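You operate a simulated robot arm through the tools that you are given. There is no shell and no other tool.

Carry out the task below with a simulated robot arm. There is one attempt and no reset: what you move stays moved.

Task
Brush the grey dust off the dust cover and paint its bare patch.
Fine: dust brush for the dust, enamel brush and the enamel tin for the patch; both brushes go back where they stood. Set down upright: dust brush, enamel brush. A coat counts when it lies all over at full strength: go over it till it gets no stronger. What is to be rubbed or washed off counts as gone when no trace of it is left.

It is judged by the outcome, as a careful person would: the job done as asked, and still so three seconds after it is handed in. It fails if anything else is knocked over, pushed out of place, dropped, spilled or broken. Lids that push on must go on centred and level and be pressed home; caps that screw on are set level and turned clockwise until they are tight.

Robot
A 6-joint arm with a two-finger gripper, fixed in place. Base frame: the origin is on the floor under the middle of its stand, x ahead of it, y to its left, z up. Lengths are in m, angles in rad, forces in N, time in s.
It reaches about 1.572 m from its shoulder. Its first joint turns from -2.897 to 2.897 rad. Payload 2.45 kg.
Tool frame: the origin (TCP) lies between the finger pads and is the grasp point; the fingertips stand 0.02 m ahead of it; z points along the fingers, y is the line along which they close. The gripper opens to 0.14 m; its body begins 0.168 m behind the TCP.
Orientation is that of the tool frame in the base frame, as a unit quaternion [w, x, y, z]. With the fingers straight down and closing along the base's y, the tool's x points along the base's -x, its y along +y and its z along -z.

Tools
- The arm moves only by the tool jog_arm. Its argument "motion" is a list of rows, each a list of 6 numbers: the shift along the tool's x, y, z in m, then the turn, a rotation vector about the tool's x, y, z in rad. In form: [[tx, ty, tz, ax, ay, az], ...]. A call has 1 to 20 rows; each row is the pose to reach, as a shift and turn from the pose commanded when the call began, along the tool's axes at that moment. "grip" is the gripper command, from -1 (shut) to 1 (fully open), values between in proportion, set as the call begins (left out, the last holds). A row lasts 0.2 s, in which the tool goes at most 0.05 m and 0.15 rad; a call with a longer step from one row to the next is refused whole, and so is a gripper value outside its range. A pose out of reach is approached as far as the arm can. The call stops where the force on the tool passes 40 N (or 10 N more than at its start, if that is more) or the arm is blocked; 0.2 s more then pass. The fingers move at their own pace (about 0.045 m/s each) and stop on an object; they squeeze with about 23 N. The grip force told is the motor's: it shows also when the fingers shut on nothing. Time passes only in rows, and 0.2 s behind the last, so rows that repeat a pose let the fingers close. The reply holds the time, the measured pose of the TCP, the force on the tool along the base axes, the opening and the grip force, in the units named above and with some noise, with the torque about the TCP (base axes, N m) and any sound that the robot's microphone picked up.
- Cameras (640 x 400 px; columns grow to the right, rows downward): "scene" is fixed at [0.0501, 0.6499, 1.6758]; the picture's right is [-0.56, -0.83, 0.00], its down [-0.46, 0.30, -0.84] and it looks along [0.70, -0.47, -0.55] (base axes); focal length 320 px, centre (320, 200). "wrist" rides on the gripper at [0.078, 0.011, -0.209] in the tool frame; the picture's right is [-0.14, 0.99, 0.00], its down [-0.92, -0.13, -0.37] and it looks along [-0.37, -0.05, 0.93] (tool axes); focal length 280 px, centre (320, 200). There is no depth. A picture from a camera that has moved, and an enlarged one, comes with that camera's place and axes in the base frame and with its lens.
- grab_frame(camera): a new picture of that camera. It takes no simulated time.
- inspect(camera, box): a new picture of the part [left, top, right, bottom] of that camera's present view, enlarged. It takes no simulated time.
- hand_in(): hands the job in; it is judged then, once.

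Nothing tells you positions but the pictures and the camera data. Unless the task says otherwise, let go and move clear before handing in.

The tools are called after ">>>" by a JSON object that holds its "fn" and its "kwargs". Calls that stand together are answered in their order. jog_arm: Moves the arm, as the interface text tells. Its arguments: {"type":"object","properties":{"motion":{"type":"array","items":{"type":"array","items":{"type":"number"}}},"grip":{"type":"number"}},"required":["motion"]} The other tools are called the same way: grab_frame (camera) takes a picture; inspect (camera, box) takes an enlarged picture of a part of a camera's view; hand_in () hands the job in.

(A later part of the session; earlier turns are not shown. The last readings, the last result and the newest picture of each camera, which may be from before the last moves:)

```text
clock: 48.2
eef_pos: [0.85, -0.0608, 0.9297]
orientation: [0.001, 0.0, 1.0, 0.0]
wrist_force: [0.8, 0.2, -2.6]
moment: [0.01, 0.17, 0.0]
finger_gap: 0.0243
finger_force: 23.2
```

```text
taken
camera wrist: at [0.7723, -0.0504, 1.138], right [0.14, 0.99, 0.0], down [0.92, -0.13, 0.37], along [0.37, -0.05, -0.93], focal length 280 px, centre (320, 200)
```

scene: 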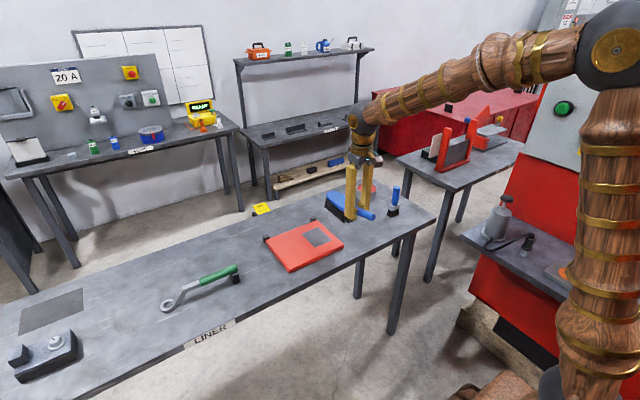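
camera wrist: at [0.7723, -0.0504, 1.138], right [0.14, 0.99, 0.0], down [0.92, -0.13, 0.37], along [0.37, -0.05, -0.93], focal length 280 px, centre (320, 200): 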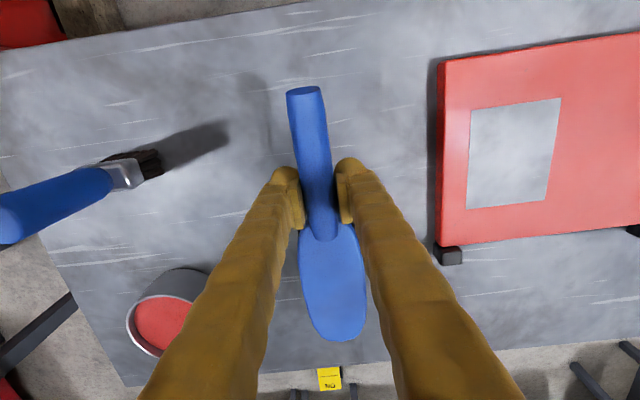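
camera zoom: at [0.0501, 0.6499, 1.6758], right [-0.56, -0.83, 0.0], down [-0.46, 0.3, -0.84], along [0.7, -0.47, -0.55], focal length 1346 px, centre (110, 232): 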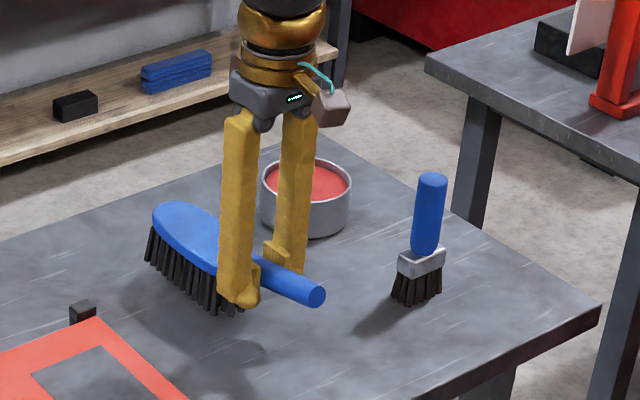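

Directly over its place. I lower it with a small compensating tilt and feel for the bench.

>>> {"fn": "jog_arm", "kwargs": {"motion": [[0, 0, 0.006, 0, 0.015, 0], [0, 0, 0.012, 0, 0.03, 0], [0, 0, 0.015, 0, 0.03, 0], [0, 0, 0.0165, 0, 0.03, 0], [0, 0, 0.0165, 0, 0.03, 0]]}}

>>> {"fn": "inspect", "kwargs": {"camera": "scene", "box": [320, 175, 400, 235]}}

```text
clock: 49.4
eef_pos: [0.85, -0.0604, 0.9138]
orientation: [-0.016, 0.0, 1.0, 0.0]
wrist_force: [0.0, 0.2, -1.6]
moment: [0.02, 0.15, -0.01]
finger_gap: 0.0244
finger_force: 22.4
```

```text
6.67 times, centred on (360, 205) of scene
camera zoom: at [0.0501, 0.6499, 1.6758], right [-0.56, -0.83, 0.0], down [-0.46, 0.3, -0.84], along [0.7, -0.47, -0.55], focal length 2132 px, centre (53, 167)
```

zoom: 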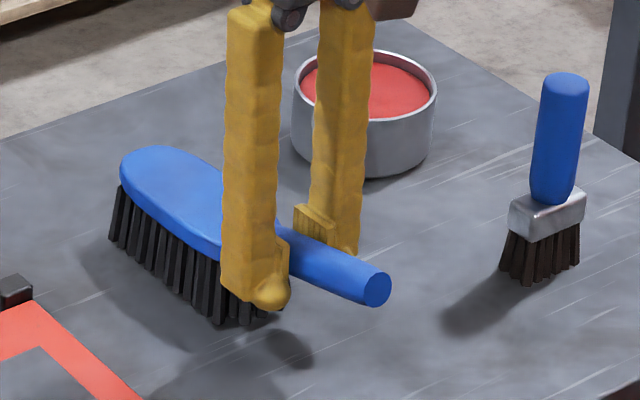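

>>> {"fn": "jog_arm", "kwargs": {"motion": [[0, 0, 0.0008, 0, 0, 0], [0, 0, 0.0015, 0, 0, 0], [0, 0, 0.0015, 0, 0, 0]]}}

```text
clock: 50.2
eef_pos: [0.8493, -0.0616, 0.9111]
orientation: [-0.015, 0.0, 1.0, 0.0]
wrist_force: [-0.9, -0.2, -1.1]
moment: [0.0, 0.14, 0.01]
finger_gap: 0.0245
finger_force: 22.8
```

>>> {"fn": "jog_arm", "kwargs": {"motion": [[0, 0, 0.0006, 0, 0, 0], [0, 0, 0.0012, 0, 0, 0], [0, 0, 0.0012, 0, 0, 0]]}}

```text
clock: 51.0
eef_pos: [0.8503, -0.0612, 0.9115]
orientation: [-0.014, 0.001, 1.0, 0.0]
wrist_force: [-1.5, -0.2, 2.9]
moment: [0.02, -0.53, -0.04]
finger_gap: 0.0241
finger_force: 23.0
```

The far end touches first now, so I ease the tilt slightly to seat it flat.

>>> {"fn": "jog_arm", "kwargs": {"motion": [[0, 0, 0, 0, -0.005, 0], [0, 0, 0.0003, 0, -0.01, 0], [0, 0, 0.0008, 0, -0.01, 0], [0, 0, 0.0008, 0, -0.01, 0]]}}

```text
clock: 52.0
eef_pos: [0.852, -0.0603, 0.9116]
orientation: [-0.01, -0.001, 1.0, 0.0]
wrist_force: [-0.5, 0.8, -1.3]
moment: [-0.02, 0.2, -0.01]
finger_gap: 0.0241
finger_force: 22.8
```

>>> {"fn": "jog_arm", "kwargs": {"motion": [[0, 0, 0.0005, 0, 0, 0], [0, 0, 0.001, 0, 0, 0], [0, 0, 0.001, 0, 0, 0]]}}

```text
clock: 52.8
eef_pos: [0.8495, -0.0603, 0.9102]
orientation: [-0.01, 0.0, 1.0, 0.0]
wrist_force: [0.5, -1.0, 3.3]
moment: [-0.01, -0.76, -0.14]
finger_gap: 0.0244
finger_force: 22.8
```

>>> {"fn": "jog_arm", "kwargs": {"motion": [[0, 0, 0, 0, -0.005, 0], [0, 0, 0.0005, 0, -0.01, 0], [0, 0, 0.001, 0, -0.01, 0], [0, 0, 0.001, 0, -0.01, 0]]}}

```text
clock: 53.8
eef_pos: [0.8498, -0.0609, 0.9089]
orientation: [-0.004, 0.001, 1.0, 0.0]
wrist_force: [0.7, 1.1, -0.9]
moment: [-0.05, 0.15, -0.02]
finger_gap: 0.0244
finger_force: 23.2
```

>>> {"fn": "jog_arm", "kwargs": {"motion": [[0, 0, 0.0005, 0, 0, 0], [0, 0, 0.001, 0, 0, 0], [0, 0, 0.001, 0, 0, 0]]}}

>>> {"fn": "inspect", "kwargs": {"camera": "scene", "box": [320, 175, 400, 235]}}

>>> {"fn": "grab_frame", "kwargs": {"camera": "wrist"}}

```text
clock: 54.6
eef_pos: [0.8508, -0.0602, 0.9079]
orientation: [-0.004, 0.0, 1.0, 0.001]
wrist_force: [1.2, 0.0, 8.4]
moment: [0.01, -0.06, -0.03]
finger_gap: 0.0242
finger_force: 23.1
```

```text
6.67 times, centred on (360, 205) of scene
camera zoom: at [0.0501, 0.6499, 1.6758], right [-0.56, -0.83, 0.0], down [-0.46, 0.3, -0.84], along [0.7, -0.47, -0.55], focal length 2132 px, centre (53, 167)
```

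zoom: 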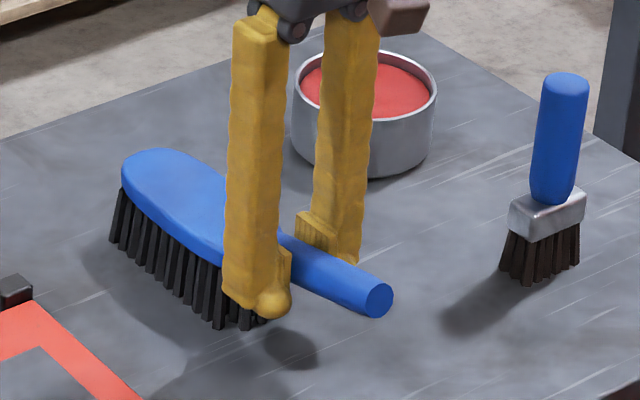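

```text
taken
camera wrist: at [0.7737, -0.0507, 1.1166], right [0.14, 0.99, 0.0], down [0.92, -0.13, 0.36], along [0.36, -0.05, -0.93], focal length 280 px, centre (320, 200)
```

wrist: 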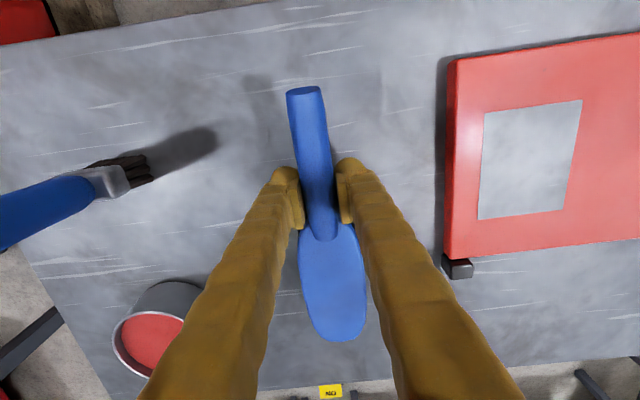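

The brush sits flat within a hair of its original spot. I ease off slightly and open the fingers.

>>> {"fn": "jog_arm", "kwargs": {"motion": [[0, 0, -0.0006, 0, 0.003, 0], [0, 0, -0.0006, 0, 0.003, 0]]}}

>>> {"fn": "jog_arm", "kwargs": {"motion": [[0, 0, 0, 0, 0, 0], [0, 0, 0, 0, 0, 0], [0, 0, 0, 0, 0, 0], [0, 0, 0, 0, 0, 0]], "grip": 0.0}}

>>> {"fn": "inspect", "kwargs": {"camera": "scene", "box": [320, 175, 400, 235]}}

>>> {"fn": "grab_frame", "kwargs": {"camera": "wrist"}}

```text
clock: 55.2
eef_pos: [0.8499, -0.0617, 0.9081]
orientation: [-0.007, 0.0, 1.0, 0.0]
wrist_force: [3.9, -1.5, 7.4]
moment: [-0.04, -0.25, -0.01]
finger_gap: 0.0244
finger_force: 23.2
```

```text
clock: 56.2
eef_pos: [0.8504, -0.0603, 0.908]
orientation: [-0.006, 0.0, 1.0, 0.0]
wrist_force: [0.1, 0.3, 1.2]
moment: [-0.01, 0.0, -0.02]
finger_gap: 0.0699
finger_force: 0.1
```

```text
6.67 times, centred on (360, 205) of scene
camera zoom: at [0.0501, 0.6499, 1.6758], right [-0.56, -0.83, 0.0], down [-0.46, 0.3, -0.84], along [0.7, -0.47, -0.55], focal length 2132 px, centre (53, 167)
```

zoom: 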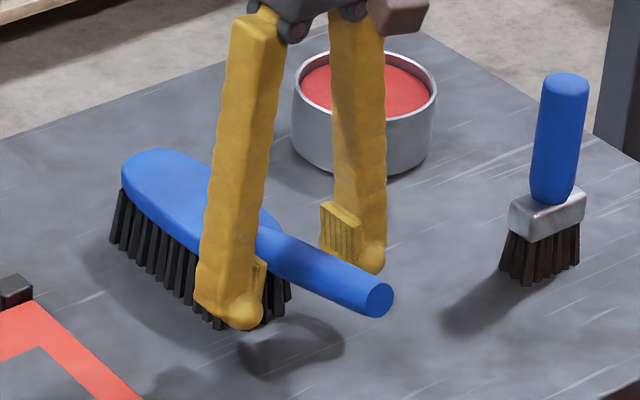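

```text
taken
camera wrist: at [0.7741, -0.0506, 1.1167], right [0.14, 0.99, 0.0], down [0.93, -0.13, 0.36], along [0.35, -0.05, -0.93], focal length 280 px, centre (320, 200)
```

wrist: 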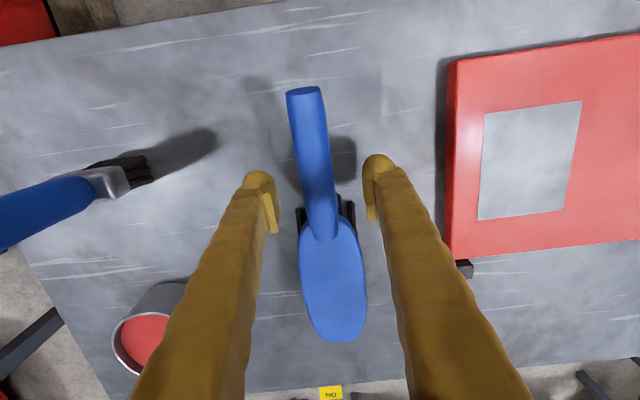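

The dust brush stands where it was. I lift clear and move above the enamel brush.

>>> {"fn": "jog_arm", "kwargs": {"motion": [[0, 0, -0.03, 0, 0, 0], [0, 0, -0.07, 0, -0.006, 0], [0, 0, -0.11, 0, -0.013, 0], [0, 0, -0.15, 0, -0.013, 0], [0, 0, -0.19, 0, -0.013, 0], [0.008, -0.045, -0.2, 0, -0.013, 0], [0.017, -0.09, -0.2, 0, -0.013, 0], [0.026, -0.135, -0.2, 0, -0.013, 0], [0.035, -0.175, -0.2, 0, -0.013, 0], [0.035, -0.175, -0.2, 0, -0.013, 0]], "grip": 0.0}}

>>> {"fn": "grab_frame", "kwargs": {"camera": "wrist"}}

>>> {"fn": "inspect", "kwargs": {"camera": "scene", "box": [310, 145, 430, 240]}}

```text
clock: 58.4
eef_pos: [0.8175, -0.2349, 1.1079]
orientation: [0.001, 0.0, 1.0, 0.0]
wrist_force: [-0.8, -0.3, -0.2]
moment: [-0.07, 0.0, -0.03]
finger_gap: 0.0701
finger_force: 0.1
```

```text
taken
camera wrist: at [0.7382, -0.2244, 1.3156], right [0.14, 0.99, 0.0], down [0.92, -0.13, 0.37], along [0.37, -0.05, -0.93], focal length 280 px, centre (320, 200)
```

wrist: 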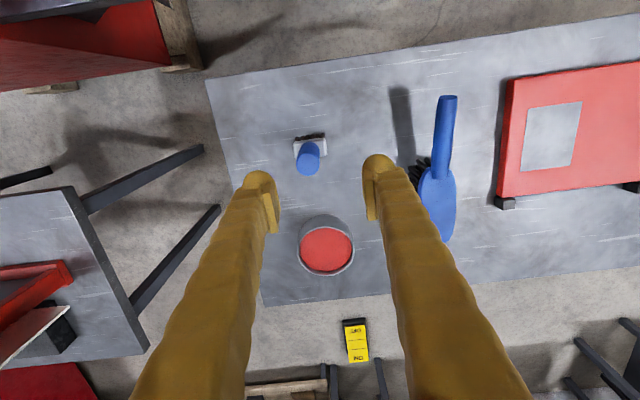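

```text
4.21 times, centred on (370, 192) of scene
camera zoom: at [0.0501, 0.6499, 1.6758], right [-0.56, -0.83, 0.0], down [-0.46, 0.3, -0.84], along [0.7, -0.47, -0.55], focal length 1346 px, centre (110, 232)
```

zoom: 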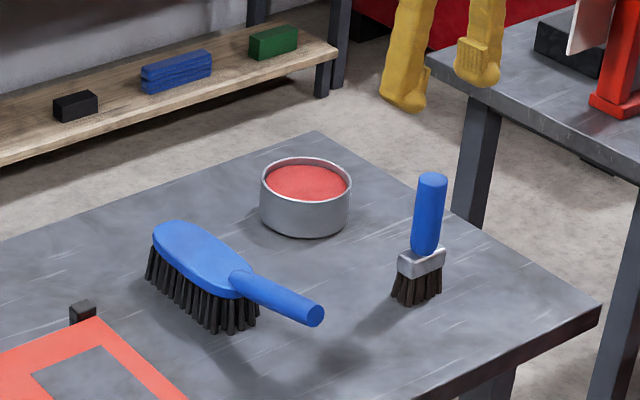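

The dust brush is back on its bristles in its place. I enlarge the view from above of the enamel brush and tin.

>>> {"fn": "inspect", "kwargs": {"camera": "wrist", "box": [260, 110, 380, 290]}}

>>> {"fn": "inspect", "kwargs": {"camera": "wrist", "box": [280, 120, 340, 185]}}

>>> {"fn": "inspect", "kwargs": {"camera": "scene", "box": [350, 175, 410, 225]}}

```text
2.22 times, centred on (320, 200) of wrist
camera zoom: at [0.7382, -0.2244, 1.3156], right [0.14, 0.99, 0.0], down [0.92, -0.13, 0.37], along [0.37, -0.05, -0.93], focal length 623 px, centre (320, 200)
```

zoom: 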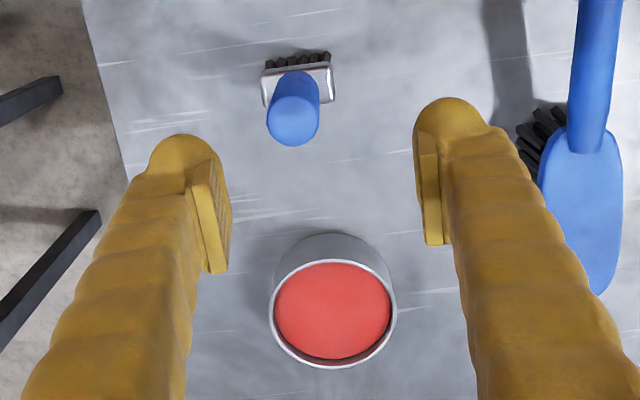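

```text
6.15 times, centred on (310, 152) of wrist
camera zoom: at [0.7382, -0.2244, 1.3156], right [0.14, 0.99, 0.0], down [0.92, -0.13, 0.37], along [0.37, -0.05, -0.93], focal length 1726 px, centre (382, 492)
```

zoom: 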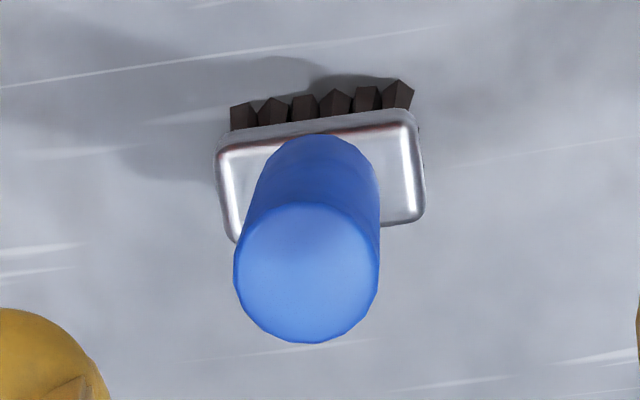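

```text
8.00 times, centred on (380, 200) of scene
camera zoom: at [0.0501, 0.6499, 1.6758], right [-0.56, -0.83, 0.0], down [-0.46, 0.3, -0.84], along [0.7, -0.47, -0.55], focal length 2558 px, centre (-160, 200)
```

zoom: 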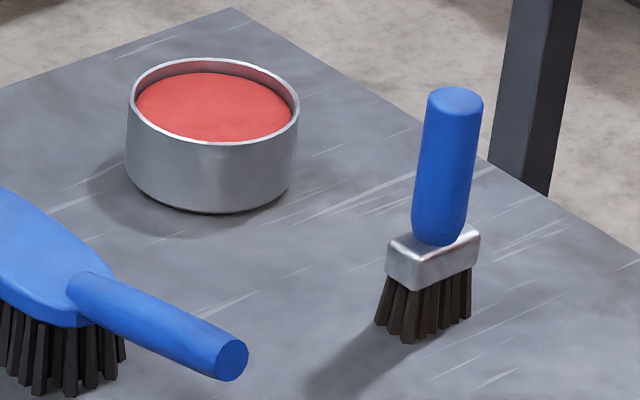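

The enamel brush stands upright at about (0.818, −0.250), top at z 0.994, with its wide side along y. The tin is centred at about (0.997, −0.251) with its rim at z 0.902. I line up over the brush handle.

>>> {"fn": "jog_arm", "kwargs": {"motion": [[0, -0.007, 0.03, 0, 0, 0], [0, -0.0138, 0.06, 0, 0, 0], [0, -0.0138, 0.077, 0, 0, 0], [0, -0.0138, 0.077, 0, 0, 0]]}}

>>> {"fn": "grab_frame", "kwargs": {"camera": "wrist"}}

>>> {"fn": "inspect", "kwargs": {"camera": "scene", "box": [340, 135, 440, 225]}}

```text
clock: 59.4
eef_pos: [0.8178, -0.2489, 1.0326]
orientation: [-0.001, 0.0, 1.0, 0.001]
wrist_force: [0.1, 0.4, 0.5]
moment: [0.02, 0.02, -0.02]
finger_gap: 0.07
finger_force: 0.0
```

```text
taken
camera wrist: at [0.7391, -0.2389, 1.2393], right [0.14, 0.99, 0.0], down [0.92, -0.13, 0.37], along [0.37, -0.05, -0.93], focal length 280 px, centre (320, 200)
```

wrist: 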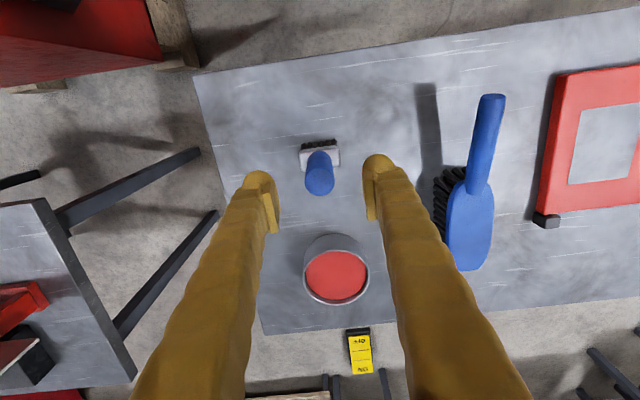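

```text
4.44 times, centred on (390, 180) of scene
camera zoom: at [0.0501, 0.6499, 1.6758], right [-0.56, -0.83, 0.0], down [-0.46, 0.3, -0.84], along [0.7, -0.47, -0.55], focal length 1421 px, centre (9, 289)
```

zoom: 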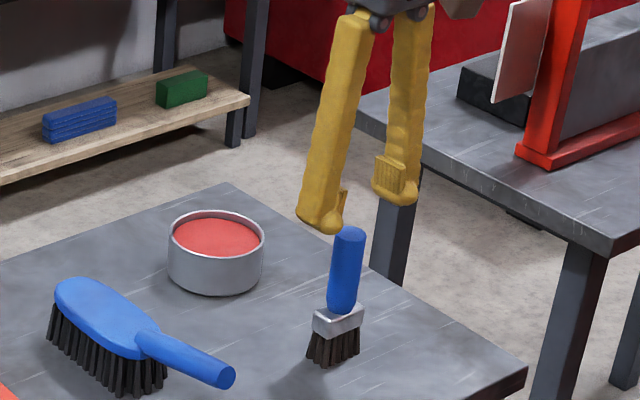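

Alignment is within a couple of millimetres. I lower around the handle and close.

>>> {"fn": "jog_arm", "kwargs": {"motion": [[-0.001, -0.001, 0.03, 0, 0, 0], [-0.001, -0.001, 0.06, 0, 0, 0], [-0.001, -0.001, 0.083, 0, 0, 0], [-0.001, -0.001, 0.083, 0, 0, 0]]}}

>>> {"fn": "inspect", "kwargs": {"camera": "scene", "box": [350, 155, 430, 225]}}

>>> {"fn": "grab_frame", "kwargs": {"camera": "wrist"}}

```text
clock: 60.4
eef_pos: [0.8179, -0.2521, 0.9495]
orientation: [0.0, 0.0, 1.0, 0.0]
wrist_force: [0.3, 0.0, 0.0]
moment: [0.02, -0.01, 0.02]
finger_gap: 0.0702
finger_force: 0.2
```

```text
5.71 times, centred on (390, 190) of scene
camera zoom: at [0.0501, 0.6499, 1.6758], right [-0.56, -0.83, 0.0], down [-0.46, 0.3, -0.84], along [0.7, -0.47, -0.55], focal length 1827 px, centre (-80, 257)
```

zoom: 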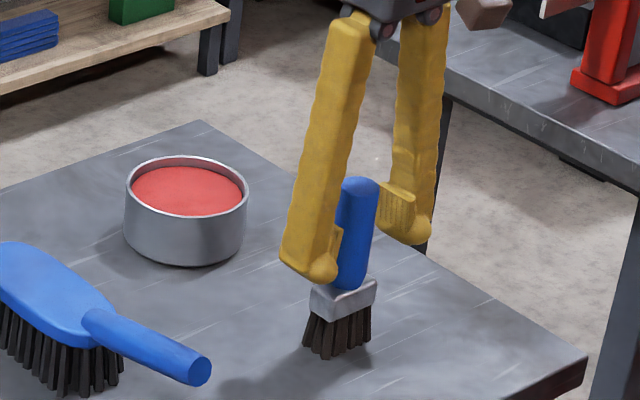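

```text
taken
camera wrist: at [0.7392, -0.2417, 1.1569], right [0.14, 0.99, 0.0], down [0.92, -0.13, 0.37], along [0.37, -0.05, -0.93], focal length 280 px, centre (320, 200)
```

wrist: 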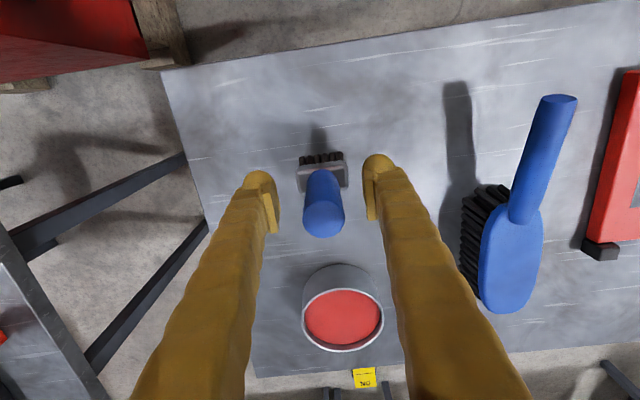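

>>> {"fn": "jog_arm", "kwargs": {"motion": [[0, 0, 0, 0, 0, 0], [0, 0, 0, 0, 0, 0], [0, 0, 0, 0, 0, 0], [0, 0, 0, 0, 0, 0], [0, 0, 0, 0, 0, 0]], "grip": -1}}

>>> {"fn": "grab_frame", "kwargs": {"camera": "wrist"}}

>>> {"fn": "inspect", "kwargs": {"camera": "scene", "box": [350, 155, 430, 225]}}

```text
clock: 61.6
eef_pos: [0.8162, -0.2529, 0.9488]
orientation: [0.0, 0.0, 1.0, 0.0]
wrist_force: [-0.3, -0.6, 0.0]
moment: [0.01, 0.0, -0.02]
finger_gap: 0.0265
finger_force: 23.3
```

```text
taken
camera wrist: at [0.7392, -0.2417, 1.1571], right [0.14, 0.99, 0.0], down [0.92, -0.13, 0.37], along [0.37, -0.05, -0.93], focal length 280 px, centre (320, 200)
```

wrist: 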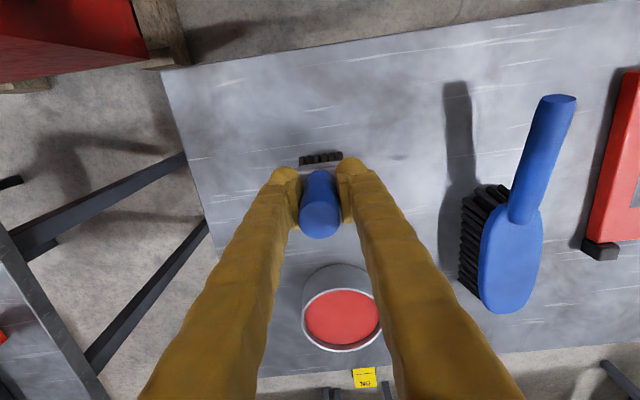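

```text
5.71 times, centred on (390, 190) of scene
camera zoom: at [0.0501, 0.6499, 1.6758], right [-0.56, -0.83, 0.0], down [-0.46, 0.3, -0.84], along [0.7, -0.47, -0.55], focal length 1827 px, centre (-80, 257)
```

zoom: 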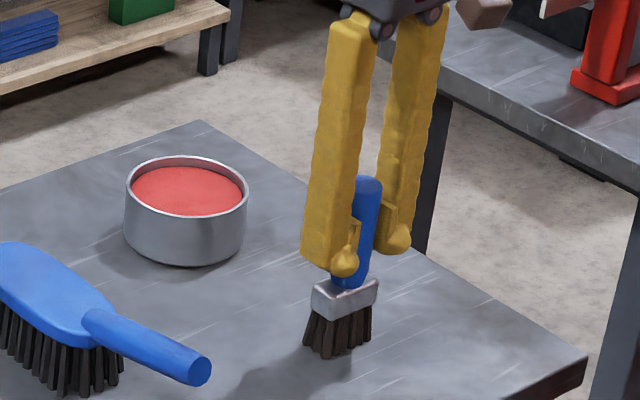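

The enamel brush is held. I lift it and carry it over the tin.

>>> {"fn": "jog_arm", "kwargs": {"motion": [[0, 0, -0.015, 0, 0, 0], [0, 0, -0.05, 0, 0, 0], [0, 0, -0.09, 0, 0, 0], [0, 0, -0.1, 0, 0, 0], [-0.045, 0, -0.1, 0, 0, 0], [-0.09, 0, -0.1, 0, 0, 0], [-0.135, 0, -0.1, 0, 0, 0], [-0.177, 0, -0.1, 0, 0, 0], [-0.177, 0, -0.1, 0, 0, 0]]}}

>>> {"fn": "grab_frame", "kwargs": {"camera": "wrist"}}

>>> {"fn": "inspect", "kwargs": {"camera": "scene", "box": [320, 125, 420, 215]}}

```text
clock: 63.6
eef_pos: [0.9976, -0.2492, 1.0494]
orientation: [0.0, 0.0, 1.0, 0.0]
wrist_force: [-0.2, 0.0, -0.6]
moment: [-0.01, -0.02, -0.01]
finger_gap: 0.0265
finger_force: 23.1
```

```text
taken
camera wrist: at [0.919, -0.2383, 1.2566], right [0.14, 0.99, 0.0], down [0.92, -0.13, 0.37], along [0.37, -0.05, -0.93], focal length 280 px, centre (320, 200)
```

wrist: 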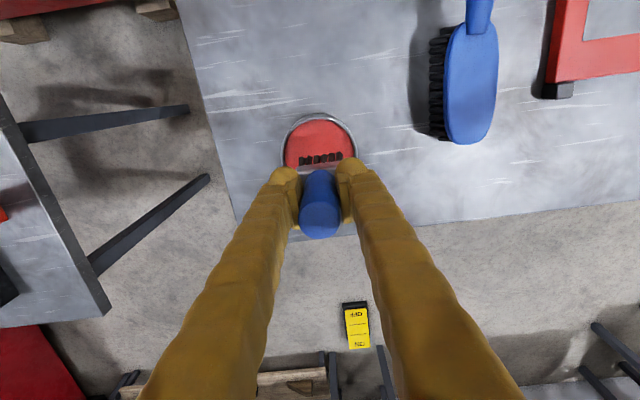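

```text
4.44 times, centred on (370, 170) of scene
camera zoom: at [0.0501, 0.6499, 1.6758], right [-0.56, -0.83, 0.0], down [-0.46, 0.3, -0.84], along [0.7, -0.47, -0.55], focal length 1421 px, centre (98, 333)
```

zoom: 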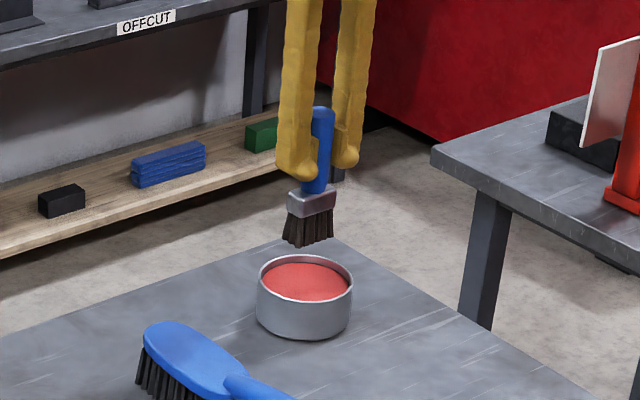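

The brush is centred over the tin. I dip the bristles about 1.5–2 cm into the enamel.

>>> {"fn": "jog_arm", "kwargs": {"motion": [[0, 0, 0.03, 0, 0, 0], [0, 0, 0.05, 0, 0, 0], [0, 0, 0.065, 0, 0, 0], [0, 0, 0.075, 0, 0, 0], [0, 0, 0.075, 0, 0, 0], [0, 0, 0.075, 0, 0, 0]]}}

>>> {"fn": "inspect", "kwargs": {"camera": "scene", "box": [320, 145, 420, 215]}}

```text
clock: 65.0
eef_pos: [0.9962, -0.2512, 0.9727]
orientation: [0.001, 0.0, 1.0, 0.0]
wrist_force: [2.1, 0.4, 16.6]
moment: [0.02, -0.24, -0.01]
finger_gap: 0.0265
finger_force: 22.6
```

```text
5.71 times, centred on (370, 180) of scene
camera zoom: at [0.0501, 0.6499, 1.6758], right [-0.56, -0.83, 0.0], down [-0.46, 0.3, -0.84], along [0.7, -0.47, -0.55], focal length 1827 px, centre (34, 314)
```

zoom: 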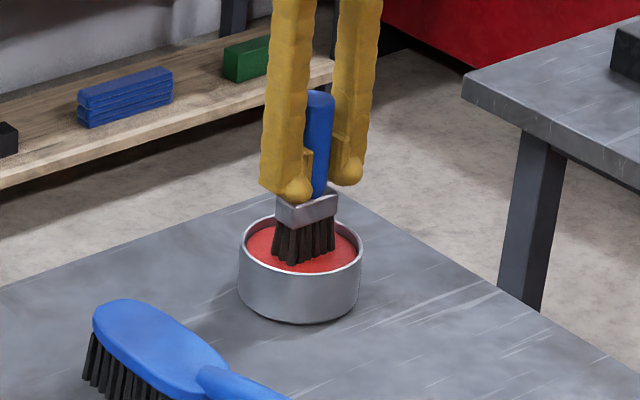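

The bristles bear on the bottom of the dip (17 N), so I ease up at once.

>>> {"fn": "jog_arm", "kwargs": {"motion": [[0, 0, -0.001, 0, 0, 0], [0, 0, -0.002, 0, 0, 0], [0, 0, -0.002, 0, 0, 0]]}}

>>> {"fn": "inspect", "kwargs": {"camera": "scene", "box": [345, 165, 395, 205]}}

```text
clock: 65.8
eef_pos: [0.9951, -0.251, 0.9747]
orientation: [0.0, 0.0, 1.0, 0.001]
wrist_force: [0.6, 1.1, -1.0]
moment: [-0.01, 0.0, 0.0]
finger_gap: 0.0264
finger_force: 23.5
```

```text
10.00 times, centred on (370, 185) of scene
camera zoom: at [0.0501, 0.6499, 1.6758], right [-0.56, -0.83, 0.0], down [-0.46, 0.3, -0.84], along [0.7, -0.47, -0.55], focal length 3198 px, centre (-180, 350)
```

zoom: 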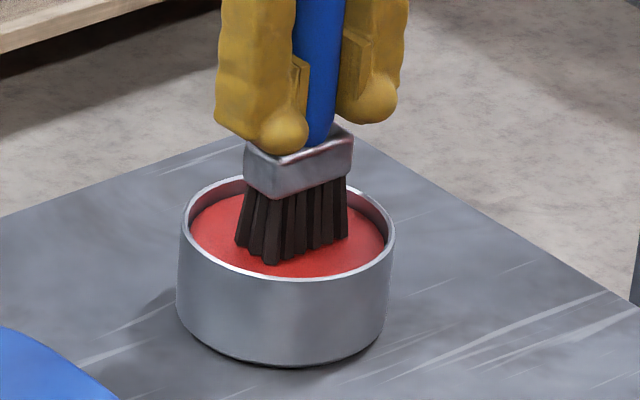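

The brush slid up a bit in the grip, but is held. I lift it to see whether the bristles took paint.

>>> {"fn": "jog_arm", "kwargs": {"motion": [[0, 0, -0.01, 0, 0, 0], [0, 0, -0.03, 0, 0, 0], [0, 0, -0.05, 0, 0, 0], [0, 0, -0.05, 0, 0, 0]]}}

>>> {"fn": "inspect", "kwargs": {"camera": "scene", "box": [340, 145, 400, 205]}}

>>> {"fn": "grab_frame", "kwargs": {"camera": "wrist"}}

```text
clock: 66.8
eef_pos: [0.9961, -0.2507, 1.0263]
orientation: [0.0, 0.0, 1.0, 0.0]
wrist_force: [-0.7, 0.0, -1.8]
moment: [0.03, 0.05, 0.0]
finger_gap: 0.0263
finger_force: 23.0
```

```text
6.67 times, centred on (370, 175) of scene
camera zoom: at [0.0501, 0.6499, 1.6758], right [-0.56, -0.83, 0.0], down [-0.46, 0.3, -0.84], along [0.7, -0.47, -0.55], focal length 2132 px, centre (-13, 367)
```

zoom: 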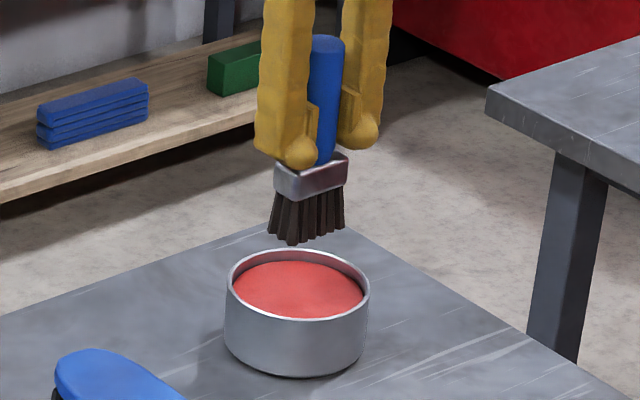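

```text
taken
camera wrist: at [0.9176, -0.2401, 1.234], right [0.14, 0.99, 0.0], down [0.92, -0.13, 0.37], along [0.37, -0.05, -0.93], focal length 280 px, centre (320, 200)
```

wrist: 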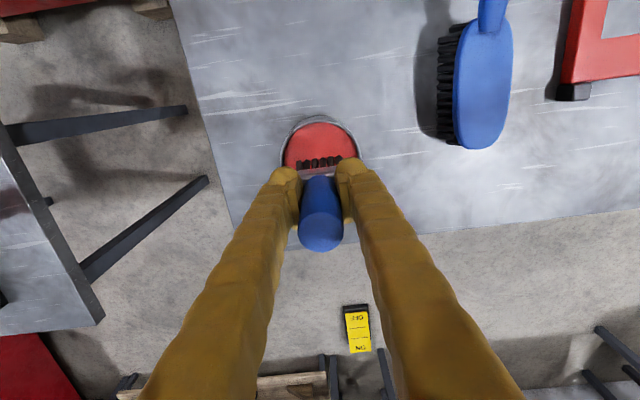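

The bristles are still dark to look at, but they were in the enamel, so I will try a stroke on the patch. I carry the brush over its near right corner.

>>> {"fn": "jog_arm", "kwargs": {"motion": [[0.0, 0.0, -0.02, 0, 0, 0], [0.02, 0.039, -0.025, 0, 0, 0], [0.041, 0.078, -0.025, 0, 0, 0], [0.062, 0.117, -0.025, 0, 0, 0], [0.083, 0.156, -0.025, 0, 0, 0], [0.104, 0.195, -0.025, 0, 0, 0], [0.125, 0.234, -0.025, 0, 0, 0], [0.146, 0.273, -0.025, 0, 0, 0], [0.167, 0.312, -0.025, 0, 0, 0], [0.188, 0.351, -0.025, 0, 0, 0], [0.188, 0.351, 0.015, 0, 0, 0], [0.188, 0.351, 0.045, 0, 0, 0], [0.188, 0.351, 0.045, 0, 0, 0]]}}

>>> {"fn": "inspect", "kwargs": {"camera": "scene", "box": [260, 170, 360, 260]}}

>>> {"fn": "grab_frame", "kwargs": {"camera": "wrist"}}

```text
clock: 69.6
eef_pos: [0.8098, 0.1016, 0.9799]
orientation: [0.0, 0.0, 1.0, 0.001]
wrist_force: [0.5, -0.6, -0.9]
moment: [-0.01, 0.01, 0.03]
finger_gap: 0.0264
finger_force: 23.2
```

```text
4.44 times, centred on (310, 215) of scene
camera zoom: at [0.0501, 0.6499, 1.6758], right [-0.56, -0.83, 0.0], down [-0.46, 0.3, -0.84], along [0.7, -0.47, -0.55], focal length 1421 px, centre (364, 133)
```

zoom: 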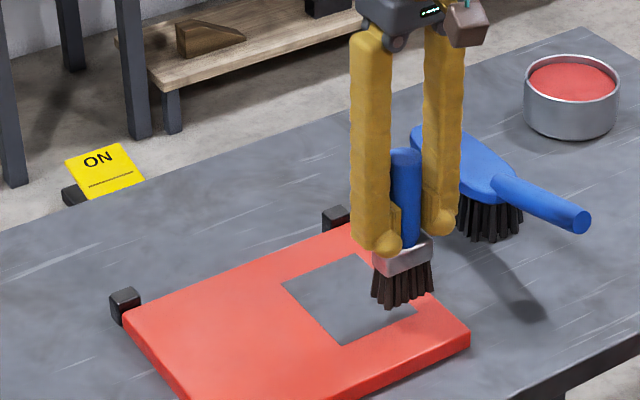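

```text
taken
camera wrist: at [0.7311, 0.1123, 1.1876], right [0.14, 0.99, 0.0], down [0.92, -0.13, 0.37], along [0.37, -0.05, -0.93], focal length 280 px, centre (320, 200)
```

wrist: 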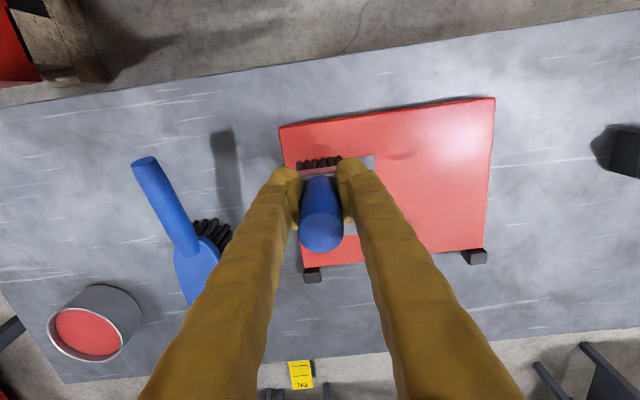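

The brush is over the near right corner of the patch. I lower it gently until it touches.

>>> {"fn": "jog_arm", "kwargs": {"motion": [[0, 0, 0.008, 0, 0, 0], [0, 0, 0.016, 0, 0, 0], [0, 0, 0.02, 0, 0, 0], [0, 0, 0.02, 0, 0, 0]]}}

>>> {"fn": "inspect", "kwargs": {"camera": "scene", "box": [280, 195, 350, 255]}}

```text
clock: 70.6
eef_pos: [0.8076, 0.1017, 0.9602]
orientation: [0.0, 0.001, 1.0, 0.0]
wrist_force: [-0.6, 0.0, -0.5]
moment: [0.0, -0.02, -0.02]
finger_gap: 0.0264
finger_force: 23.0
```

```text
6.67 times, centred on (315, 225) of scene
camera zoom: at [0.0501, 0.6499, 1.6758], right [-0.56, -0.83, 0.0], down [-0.46, 0.3, -0.84], along [0.7, -0.47, -0.55], focal length 2132 px, centre (353, 33)
```

zoom: 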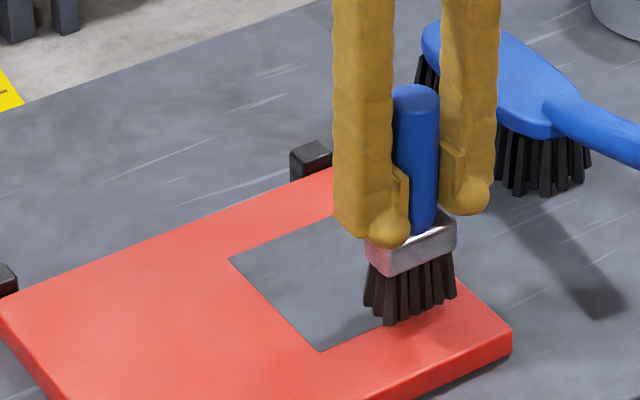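

>>> {"fn": "jog_arm", "kwargs": {"motion": [[0, 0, 0.0015, 0, 0, 0], [0, 0, 0.003, 0, 0, 0], [0, 0, 0.003, 0, 0, 0]]}}

```text
clock: 71.4
eef_pos: [0.8094, 0.1019, 0.9575]
orientation: [0.0, 0.0, 1.0, 0.0]
wrist_force: [-0.1, -0.1, -0.5]
moment: [0.02, -0.01, -0.02]
finger_gap: 0.0266
finger_force: 22.7
```

>>> {"fn": "jog_arm", "kwargs": {"motion": [[0, 0, 0.0015, 0, 0, 0], [0, 0, 0.003, 0, 0, 0], [0, 0, 0.003, 0, 0, 0]]}}

```text
clock: 72.2
eef_pos: [0.8084, 0.1005, 0.9538]
orientation: [0.0, 0.001, 1.0, 0.0]
wrist_force: [0.1, 0.1, -0.8]
moment: [-0.02, -0.02, -0.02]
finger_gap: 0.0267
finger_force: 22.9
```

>>> {"fn": "jog_arm", "kwargs": {"motion": [[0, 0, 0.001, 0, 0, 0], [0, 0, 0.002, 0, 0, 0], [0, 0, 0.002, 0, 0, 0]]}}

```text
clock: 73.0
eef_pos: [0.8089, 0.0995, 0.9522]
orientation: [0.0, -0.001, 1.0, 0.0]
wrist_force: [0.5, -0.4, -0.9]
moment: [-0.01, -0.02, -0.03]
finger_gap: 0.0265
finger_force: 22.9
```

>>> {"fn": "jog_arm", "kwargs": {"motion": [[0, 0, 0.001, 0, 0, 0], [0, 0, 0.002, 0, 0, 0], [0, 0, 0.002, 0, 0, 0]]}}

>>> {"fn": "inspect", "kwargs": {"camera": "scene", "box": [290, 205, 345, 250]}}

```text
clock: 73.8
eef_pos: [0.8071, 0.1014, 0.95]
orientation: [0.001, 0.0, 1.0, 0.0]
wrist_force: [2.0, -3.7, 17.1]
moment: [-0.07, -0.16, -0.01]
finger_gap: 0.0265
finger_force: 22.5
```

```text
8.89 times, centred on (318, 228) of scene
camera zoom: at [0.0501, 0.6499, 1.6758], right [-0.56, -0.83, 0.0], down [-0.46, 0.3, -0.84], along [0.7, -0.47, -0.55], focal length 2842 px, centre (342, -44)
```

zoom: 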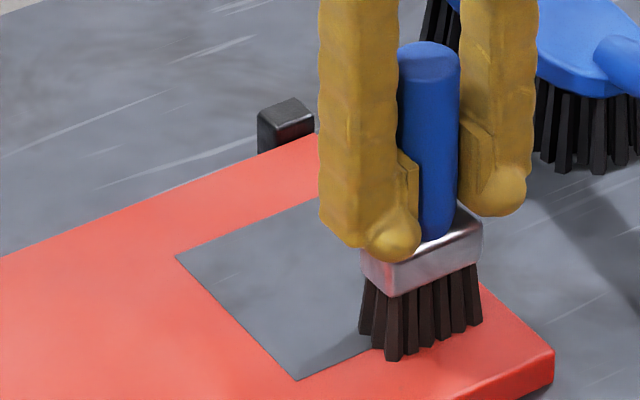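

Contact. I ease off most of the press and make the first forward stroke.

>>> {"fn": "jog_arm", "kwargs": {"motion": [[0, 0, -0.0008, 0, 0, 0], [0, 0, -0.0008, 0, 0, 0]]}}

```text
clock: 74.4
eef_pos: [0.8071, 0.1009, 0.9516]
orientation: [0.0, 0.0, 1.0, -0.001]
wrist_force: [0.6, -2.3, 7.8]
moment: [0.02, -0.1, 0.01]
finger_gap: 0.0267
finger_force: 23.3
```

>>> {"fn": "jog_arm", "kwargs": {"motion": [[-0.015, 0, 0, 0, 0, 0], [-0.03, 0, 0, 0, 0, 0], [-0.045, 0, 0, 0, 0, 0], [-0.06, 0, 0, 0, 0, 0], [-0.075, 0, 0, 0, 0, 0], [-0.09, 0, 0, 0, 0, 0], [-0.105, 0, 0, 0, 0, 0]]}}

>>> {"fn": "inspect", "kwargs": {"camera": "scene", "box": [270, 195, 350, 260]}}

```text
clock: 76.0
eef_pos: [0.9139, 0.101, 0.951]
orientation: [-0.001, 0.0, 1.0, 0.0]
wrist_force: [-0.6, 0.7, 1.7]
moment: [0.0, 0.02, -0.01]
finger_gap: 0.0267
finger_force: 23.0
```

```text
6.15 times, centred on (310, 228) of scene
camera zoom: at [0.0501, 0.6499, 1.6758], right [-0.56, -0.83, 0.0], down [-0.46, 0.3, -0.84], along [0.7, -0.47, -0.55], focal length 1968 px, centre (382, 31)
```

zoom: 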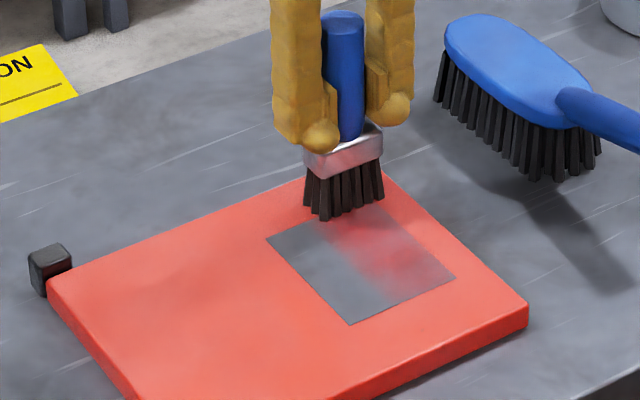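

The enamel is going on. I return with the brush lifted and stroke the next lane.

>>> {"fn": "jog_arm", "kwargs": {"motion": [[0, 0, -0.012, 0, 0, 0], [0.04, 0.012, -0.012, 0, 0, 0], [0.08, 0.0247, -0.012, 0, 0, 0], [0.1184, 0.0247, -0.008, 0, 0, 0], [0.1184, 0.0247, -0.002, 0, 0, 0], [0.1184, 0.0247, 0.0002, 0, 0, 0], [0.1034, 0.0247, 0.0002, 0, 0, 0], [0.0884, 0.0247, 0.0003, 0, 0, 0], [0.0734, 0.0247, 0.0003, 0, 0, 0], [0.0584, 0.0247, 0.0003, 0, 0, 0], [0.0434, 0.0247, 0.0004, 0, 0, 0], [0.0284, 0.0247, 0.0004, 0, 0, 0], [0.0134, 0.0247, 0.0004, 0, 0, 0], [-0.004, 0.0247, 0.0004, 0, 0, 0]]}}

>>> {"fn": "inspect", "kwargs": {"camera": "scene", "box": [270, 195, 350, 260]}}

```text
clock: 79.0
eef_pos: [0.9167, 0.1245, 0.9506]
orientation: [0.001, 0.0, 1.0, 0.0]
wrist_force: [-3.4, 0.4, 11.4]
moment: [0.03, 0.23, -0.03]
finger_gap: 0.0265
finger_force: 23.0
```

```text
6.15 times, centred on (310, 228) of scene
camera zoom: at [0.0501, 0.6499, 1.6758], right [-0.56, -0.83, 0.0], down [-0.46, 0.3, -0.84], along [0.7, -0.47, -0.55], focal length 1968 px, centre (382, 31)
```

zoom: 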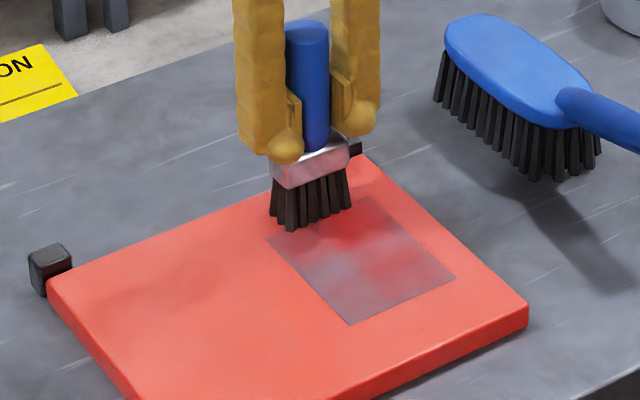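

The coat builds up with passes. I continue with the left lane.

>>> {"fn": "jog_arm", "kwargs": {"motion": [[0, 0, -0.012, 0, 0, 0], [0.04, 0.012, -0.012, 0, 0, 0], [0.08, 0.0245, -0.012, 0, 0, 0], [0.1224, 0.0245, -0.008, 0, 0, 0], [0.1224, 0.0245, -0.002, 0, 0, 0], [0.1224, 0.0245, -0.0002, 0, 0, 0], [0.1074, 0.0245, -0.0002, 0, 0, 0], [0.0924, 0.0245, -0.0002, 0, 0, 0], [0.0774, 0.0245, -0.0002, 0, 0, 0], [0.0624, 0.0245, -0.0002, 0, 0, 0], [0.0474, 0.0245, -0.0002, 0, 0, 0], [0.0324, 0.0245, -0.0002, 0, 0, 0], [0.0174, 0.0245, -0.0002, 0, 0, 0], [0, 0.0245, -0.0002, 0, 0, 0]]}}

>>> {"fn": "inspect", "kwargs": {"camera": "scene", "box": [270, 195, 350, 260]}}

```text
clock: 82.0
eef_pos: [0.9166, 0.1496, 0.9526]
orientation: [0.0, 0.0, 1.0, 0.0]
wrist_force: [-0.3, 0.2, -0.5]
moment: [0.03, 0.01, 0.01]
finger_gap: 0.0265
finger_force: 23.2
```

```text
6.15 times, centred on (310, 228) of scene
camera zoom: at [0.0501, 0.6499, 1.6758], right [-0.56, -0.83, 0.0], down [-0.46, 0.3, -0.84], along [0.7, -0.47, -0.55], focal length 1968 px, centre (382, 31)
```

zoom: 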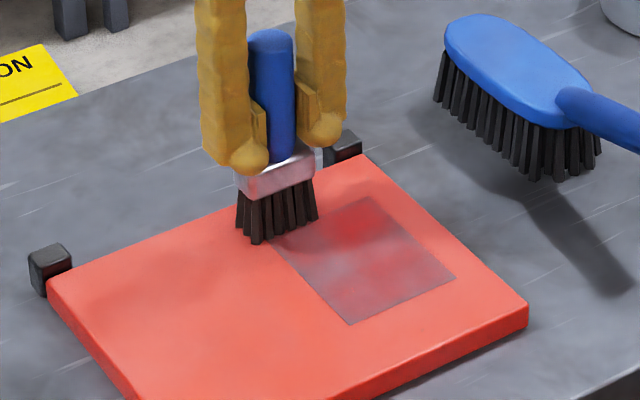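

Contact was too light on this lane. I repeat it slightly lower.

>>> {"fn": "jog_arm", "kwargs": {"motion": [[0, 0, -0.012, 0, 0, 0], [0.04, 0, -0.012, 0, 0, 0], [0.08, 0, -0.012, 0, 0, 0], [0.1224, 0, -0.008, 0, 0, 0], [0.1224, 0, -0.002, 0, 0, 0], [0.1224, 0, 0.0004, 0, 0, 0], [0.1074, 0, 0.0005, 0, 0, 0], [0.0924, 0, 0.0005, 0, 0, 0], [0.0774, 0, 0.0005, 0, 0, 0], [0.0624, 0, 0.0005, 0, 0, 0]]}}

```text
clock: 84.2
eef_pos: [0.854, 0.1498, 0.9496]
orientation: [0.001, -0.001, 1.0, 0.0]
wrist_force: [-4.1, -0.1, 10.8]
moment: [0.06, 0.17, 0.0]
finger_gap: 0.0264
finger_force: 22.7
```

Good contact. I finish the stroke.

>>> {"fn": "jog_arm", "kwargs": {"motion": [[-0.015, 0, 0, 0, 0, 0], [-0.03, 0, 0, 0, 0, 0], [-0.045, 0, 0, 0, 0, 0], [-0.0624, 0, 0, 0, 0, 0]]}}

>>> {"fn": "inspect", "kwargs": {"camera": "scene", "box": [270, 195, 350, 260]}}

```text
clock: 85.2
eef_pos: [0.9175, 0.1495, 0.9517]
orientation: [0.0, 0.0, 1.0, 0.0]
wrist_force: [-2.8, 0.5, 7.4]
moment: [0.01, 0.09, 0.04]
finger_gap: 0.0264
finger_force: 23.1
```

```text
6.15 times, centred on (310, 228) of scene
camera zoom: at [0.0501, 0.6499, 1.6758], right [-0.56, -0.83, 0.0], down [-0.46, 0.3, -0.84], along [0.7, -0.47, -0.55], focal length 1968 px, centre (382, 31)
```

zoom: 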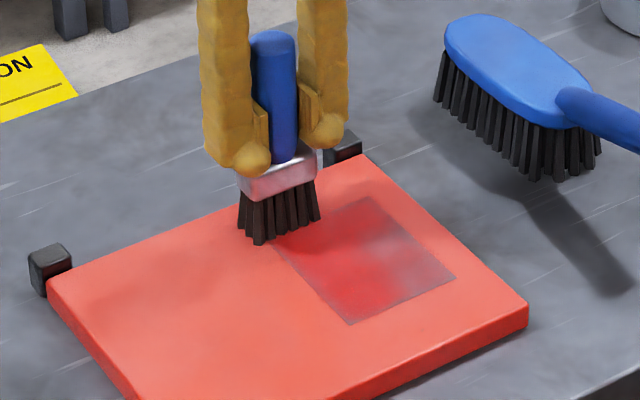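

The left lane took well. Now the right lane again, starting nearer the cover's front.

>>> {"fn": "jog_arm", "kwargs": {"motion": [[0, 0, -0.012, 0, 0, 0], [0.04, -0.02, -0.012, 0, 0, 0], [0.08, -0.04, -0.012, 0, 0, 0], [0.1224, -0.049, -0.008, 0, 0, 0], [0.1224, -0.049, -0.002, 0, 0, 0], [0.1224, -0.049, 0.0, 0, 0, 0], [0.1094, -0.049, 0.0001, 0, 0, 0], [0.0964, -0.049, 0.0001, 0, 0, 0], [0.0834, -0.049, 0.0001, 0, 0, 0], [0.0704, -0.049, 0.0001, 0, 0, 0]]}}

```text
clock: 87.4
eef_pos: [0.8464, 0.1007, 0.9508]
orientation: [0.0, -0.001, 1.0, 0.0]
wrist_force: [-0.4, 0.5, -1.8]
moment: [-0.01, 0.01, 0.0]
finger_gap: 0.0267
finger_force: 23.1
```

>>> {"fn": "jog_arm", "kwargs": {"motion": [[0, 0, 0.0004, 0, 0, 0], [0, 0, 0.0008, 0, 0, 0], [0, 0, 0.0008, 0, 0, 0]]}}

```text
clock: 88.2
eef_pos: [0.8472, 0.0994, 0.9503]
orientation: [0.0, 0.0, 1.0, 0.001]
wrist_force: [-3.0, 1.8, 17.1]
moment: [0.05, 0.02, 0.0]
finger_gap: 0.0266
finger_force: 22.9
```

>>> {"fn": "jog_arm", "kwargs": {"motion": [[0, 0, -0.008, 0, 0, 0], [0.03, 0, -0.008, 0, 0, 0], [0.054, 0, -0.005, 0, 0, 0], [0.054, 0, -0.001, 0, 0, 0], [0.054, 0, -0.0003, 0, 0, 0], [0.041, 0, -0.0003, 0, 0, 0], [0.028, 0, -0.0003, 0, 0, 0], [0.015, 0, -0.0003, 0, 0, 0], [0.002, 0, -0.0002, 0, 0, 0], [-0.011, 0, -0.0002, 0, 0, 0], [-0.024, 0, -0.0002, 0, 0, 0], [-0.037, 0, -0.0001, 0, 0, 0], [-0.05, 0, -0.0001, 0, 0, 0], [-0.063, 0, 0, 0, 0, 0], [-0.071, 0, 0, 0, 0, 0]]}}

>>> {"fn": "inspect", "kwargs": {"camera": "scene", "box": [270, 195, 350, 260]}}

```text
clock: 91.4
eef_pos: [0.9166, 0.1004, 0.9501]
orientation: [0.001, 0.0, 1.0, 0.0]
wrist_force: [-1.8, 0.3, 3.4]
moment: [0.03, 0.07, 0.0]
finger_gap: 0.0266
finger_force: 23.0
```

```text
6.15 times, centred on (310, 228) of scene
camera zoom: at [0.0501, 0.6499, 1.6758], right [-0.56, -0.83, 0.0], down [-0.46, 0.3, -0.84], along [0.7, -0.47, -0.55], focal length 1968 px, centre (382, 31)
```

zoom: 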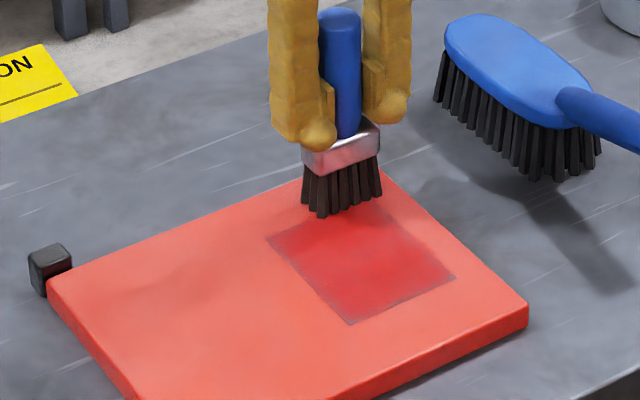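

Nearly the whole patch has a first coat. I continue, next the left edge lane.

>>> {"fn": "jog_arm", "kwargs": {"motion": [[0, 0, -0.01, 0, 0, 0], [0.036, 0.028, -0.01, 0, 0, 0], [0.072, 0.05, -0.01, 0, 0, 0], [0.114, 0.057, -0.006, 0, 0, 0], [0.125, 0.057, -0.002, 0, 0, 0], [0.125, 0.057, 0, 0, 0, 0], [0.112, 0.057, 0, 0, 0, 0], [0.099, 0.057, 0.0001, 0, 0, 0], [0.086, 0.057, 0.0001, 0, 0, 0], [0.073, 0.057, 0.0001, 0, 0, 0]]}}

```text
clock: 93.6
eef_pos: [0.8454, 0.1567, 0.9499]
orientation: [0.0, 0.001, 1.0, 0.0]
wrist_force: [-3.4, -0.3, 8.2]
moment: [-0.04, 0.03, -0.01]
finger_gap: 0.0262
finger_force: 23.2
```

>>> {"fn": "jog_arm", "kwargs": {"motion": [[-0.013, 0, 0.0001, 0, 0, 0], [-0.026, 0, 0.0001, 0, 0, 0], [-0.039, 0, 0.0001, 0, 0, 0], [-0.052, 0, 0.0002, 0, 0, 0], [-0.065, 0, 0.0002, 0, 0, 0], [-0.078, 0, 0.0002, 0, 0, 0]]}}

>>> {"fn": "inspect", "kwargs": {"camera": "scene", "box": [270, 195, 350, 260]}}

```text
clock: 95.0
eef_pos: [0.923, 0.1579, 0.9489]
orientation: [0.0, -0.001, 1.0, 0.0]
wrist_force: [-3.4, 0.2, 8.7]
moment: [0.03, 0.1, 0.0]
finger_gap: 0.0266
finger_force: 22.8
```

```text
6.15 times, centred on (310, 228) of scene
camera zoom: at [0.0501, 0.6499, 1.6758], right [-0.56, -0.83, 0.0], down [-0.46, 0.3, -0.84], along [0.7, -0.47, -0.55], focal length 1968 px, centre (382, 31)
```

zoom: 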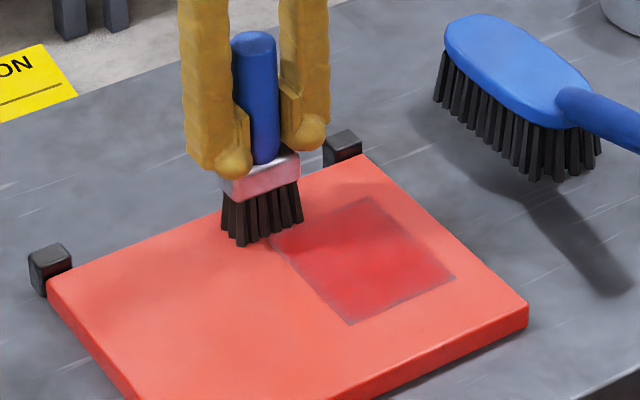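

Now the right edge lane.

>>> {"fn": "jog_arm", "kwargs": {"motion": [[0, 0, -0.01, 0, 0, 0], [0.034, -0.03, -0.01, 0, 0, 0], [0.068, -0.06, -0.01, 0, 0, 0], [0.11, -0.067, -0.008, 0, 0, 0], [0.13, -0.067, -0.003, 0, 0, 0], [0.13, -0.067, -0.0003, 0, 0, 0], [0.13, -0.067, 0, 0, 0, 0], [0.117, -0.067, 0, 0, 0, 0], [0.104, -0.067, 0.0001, 0, 0, 0], [0.091, -0.067, 0.0001, 0, 0, 0]]}}

```text
clock: 97.2
eef_pos: [0.8304, 0.09, 0.948]
orientation: [0.0, 0.0, 1.0, 0.0]
wrist_force: [-3.6, 1.2, 9.0]
moment: [0.05, 0.11, 0.01]
finger_gap: 0.0265
finger_force: 22.8
```

>>> {"fn": "jog_arm", "kwargs": {"motion": [[-0.013, 0, 0.0001, 0, 0, 0], [-0.026, 0, 0.0001, 0, 0, 0], [-0.039, 0, 0.0001, 0, 0, 0], [-0.052, 0, 0.0002, 0, 0, 0], [-0.065, 0, 0.0002, 0, 0, 0], [-0.078, 0, 0.0002, 0, 0, 0], [-0.091, 0, 0.0002, 0, 0, 0]]}}

>>> {"fn": "inspect", "kwargs": {"camera": "scene", "box": [270, 195, 350, 260]}}

```text
clock: 98.8
eef_pos: [0.9228, 0.0903, 0.9487]
orientation: [0.0, 0.001, 1.0, 0.0]
wrist_force: [0.0, 0.2, -0.6]
moment: [-0.01, -0.02, 0.0]
finger_gap: 0.0267
finger_force: 22.7
```

```text
6.15 times, centred on (310, 228) of scene
camera zoom: at [0.0501, 0.6499, 1.6758], right [-0.56, -0.83, 0.0], down [-0.46, 0.3, -0.84], along [0.7, -0.47, -0.55], focal length 1968 px, centre (382, 31)
```

zoom: 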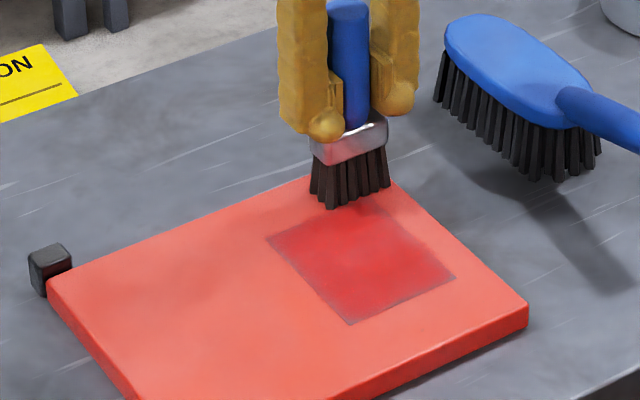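

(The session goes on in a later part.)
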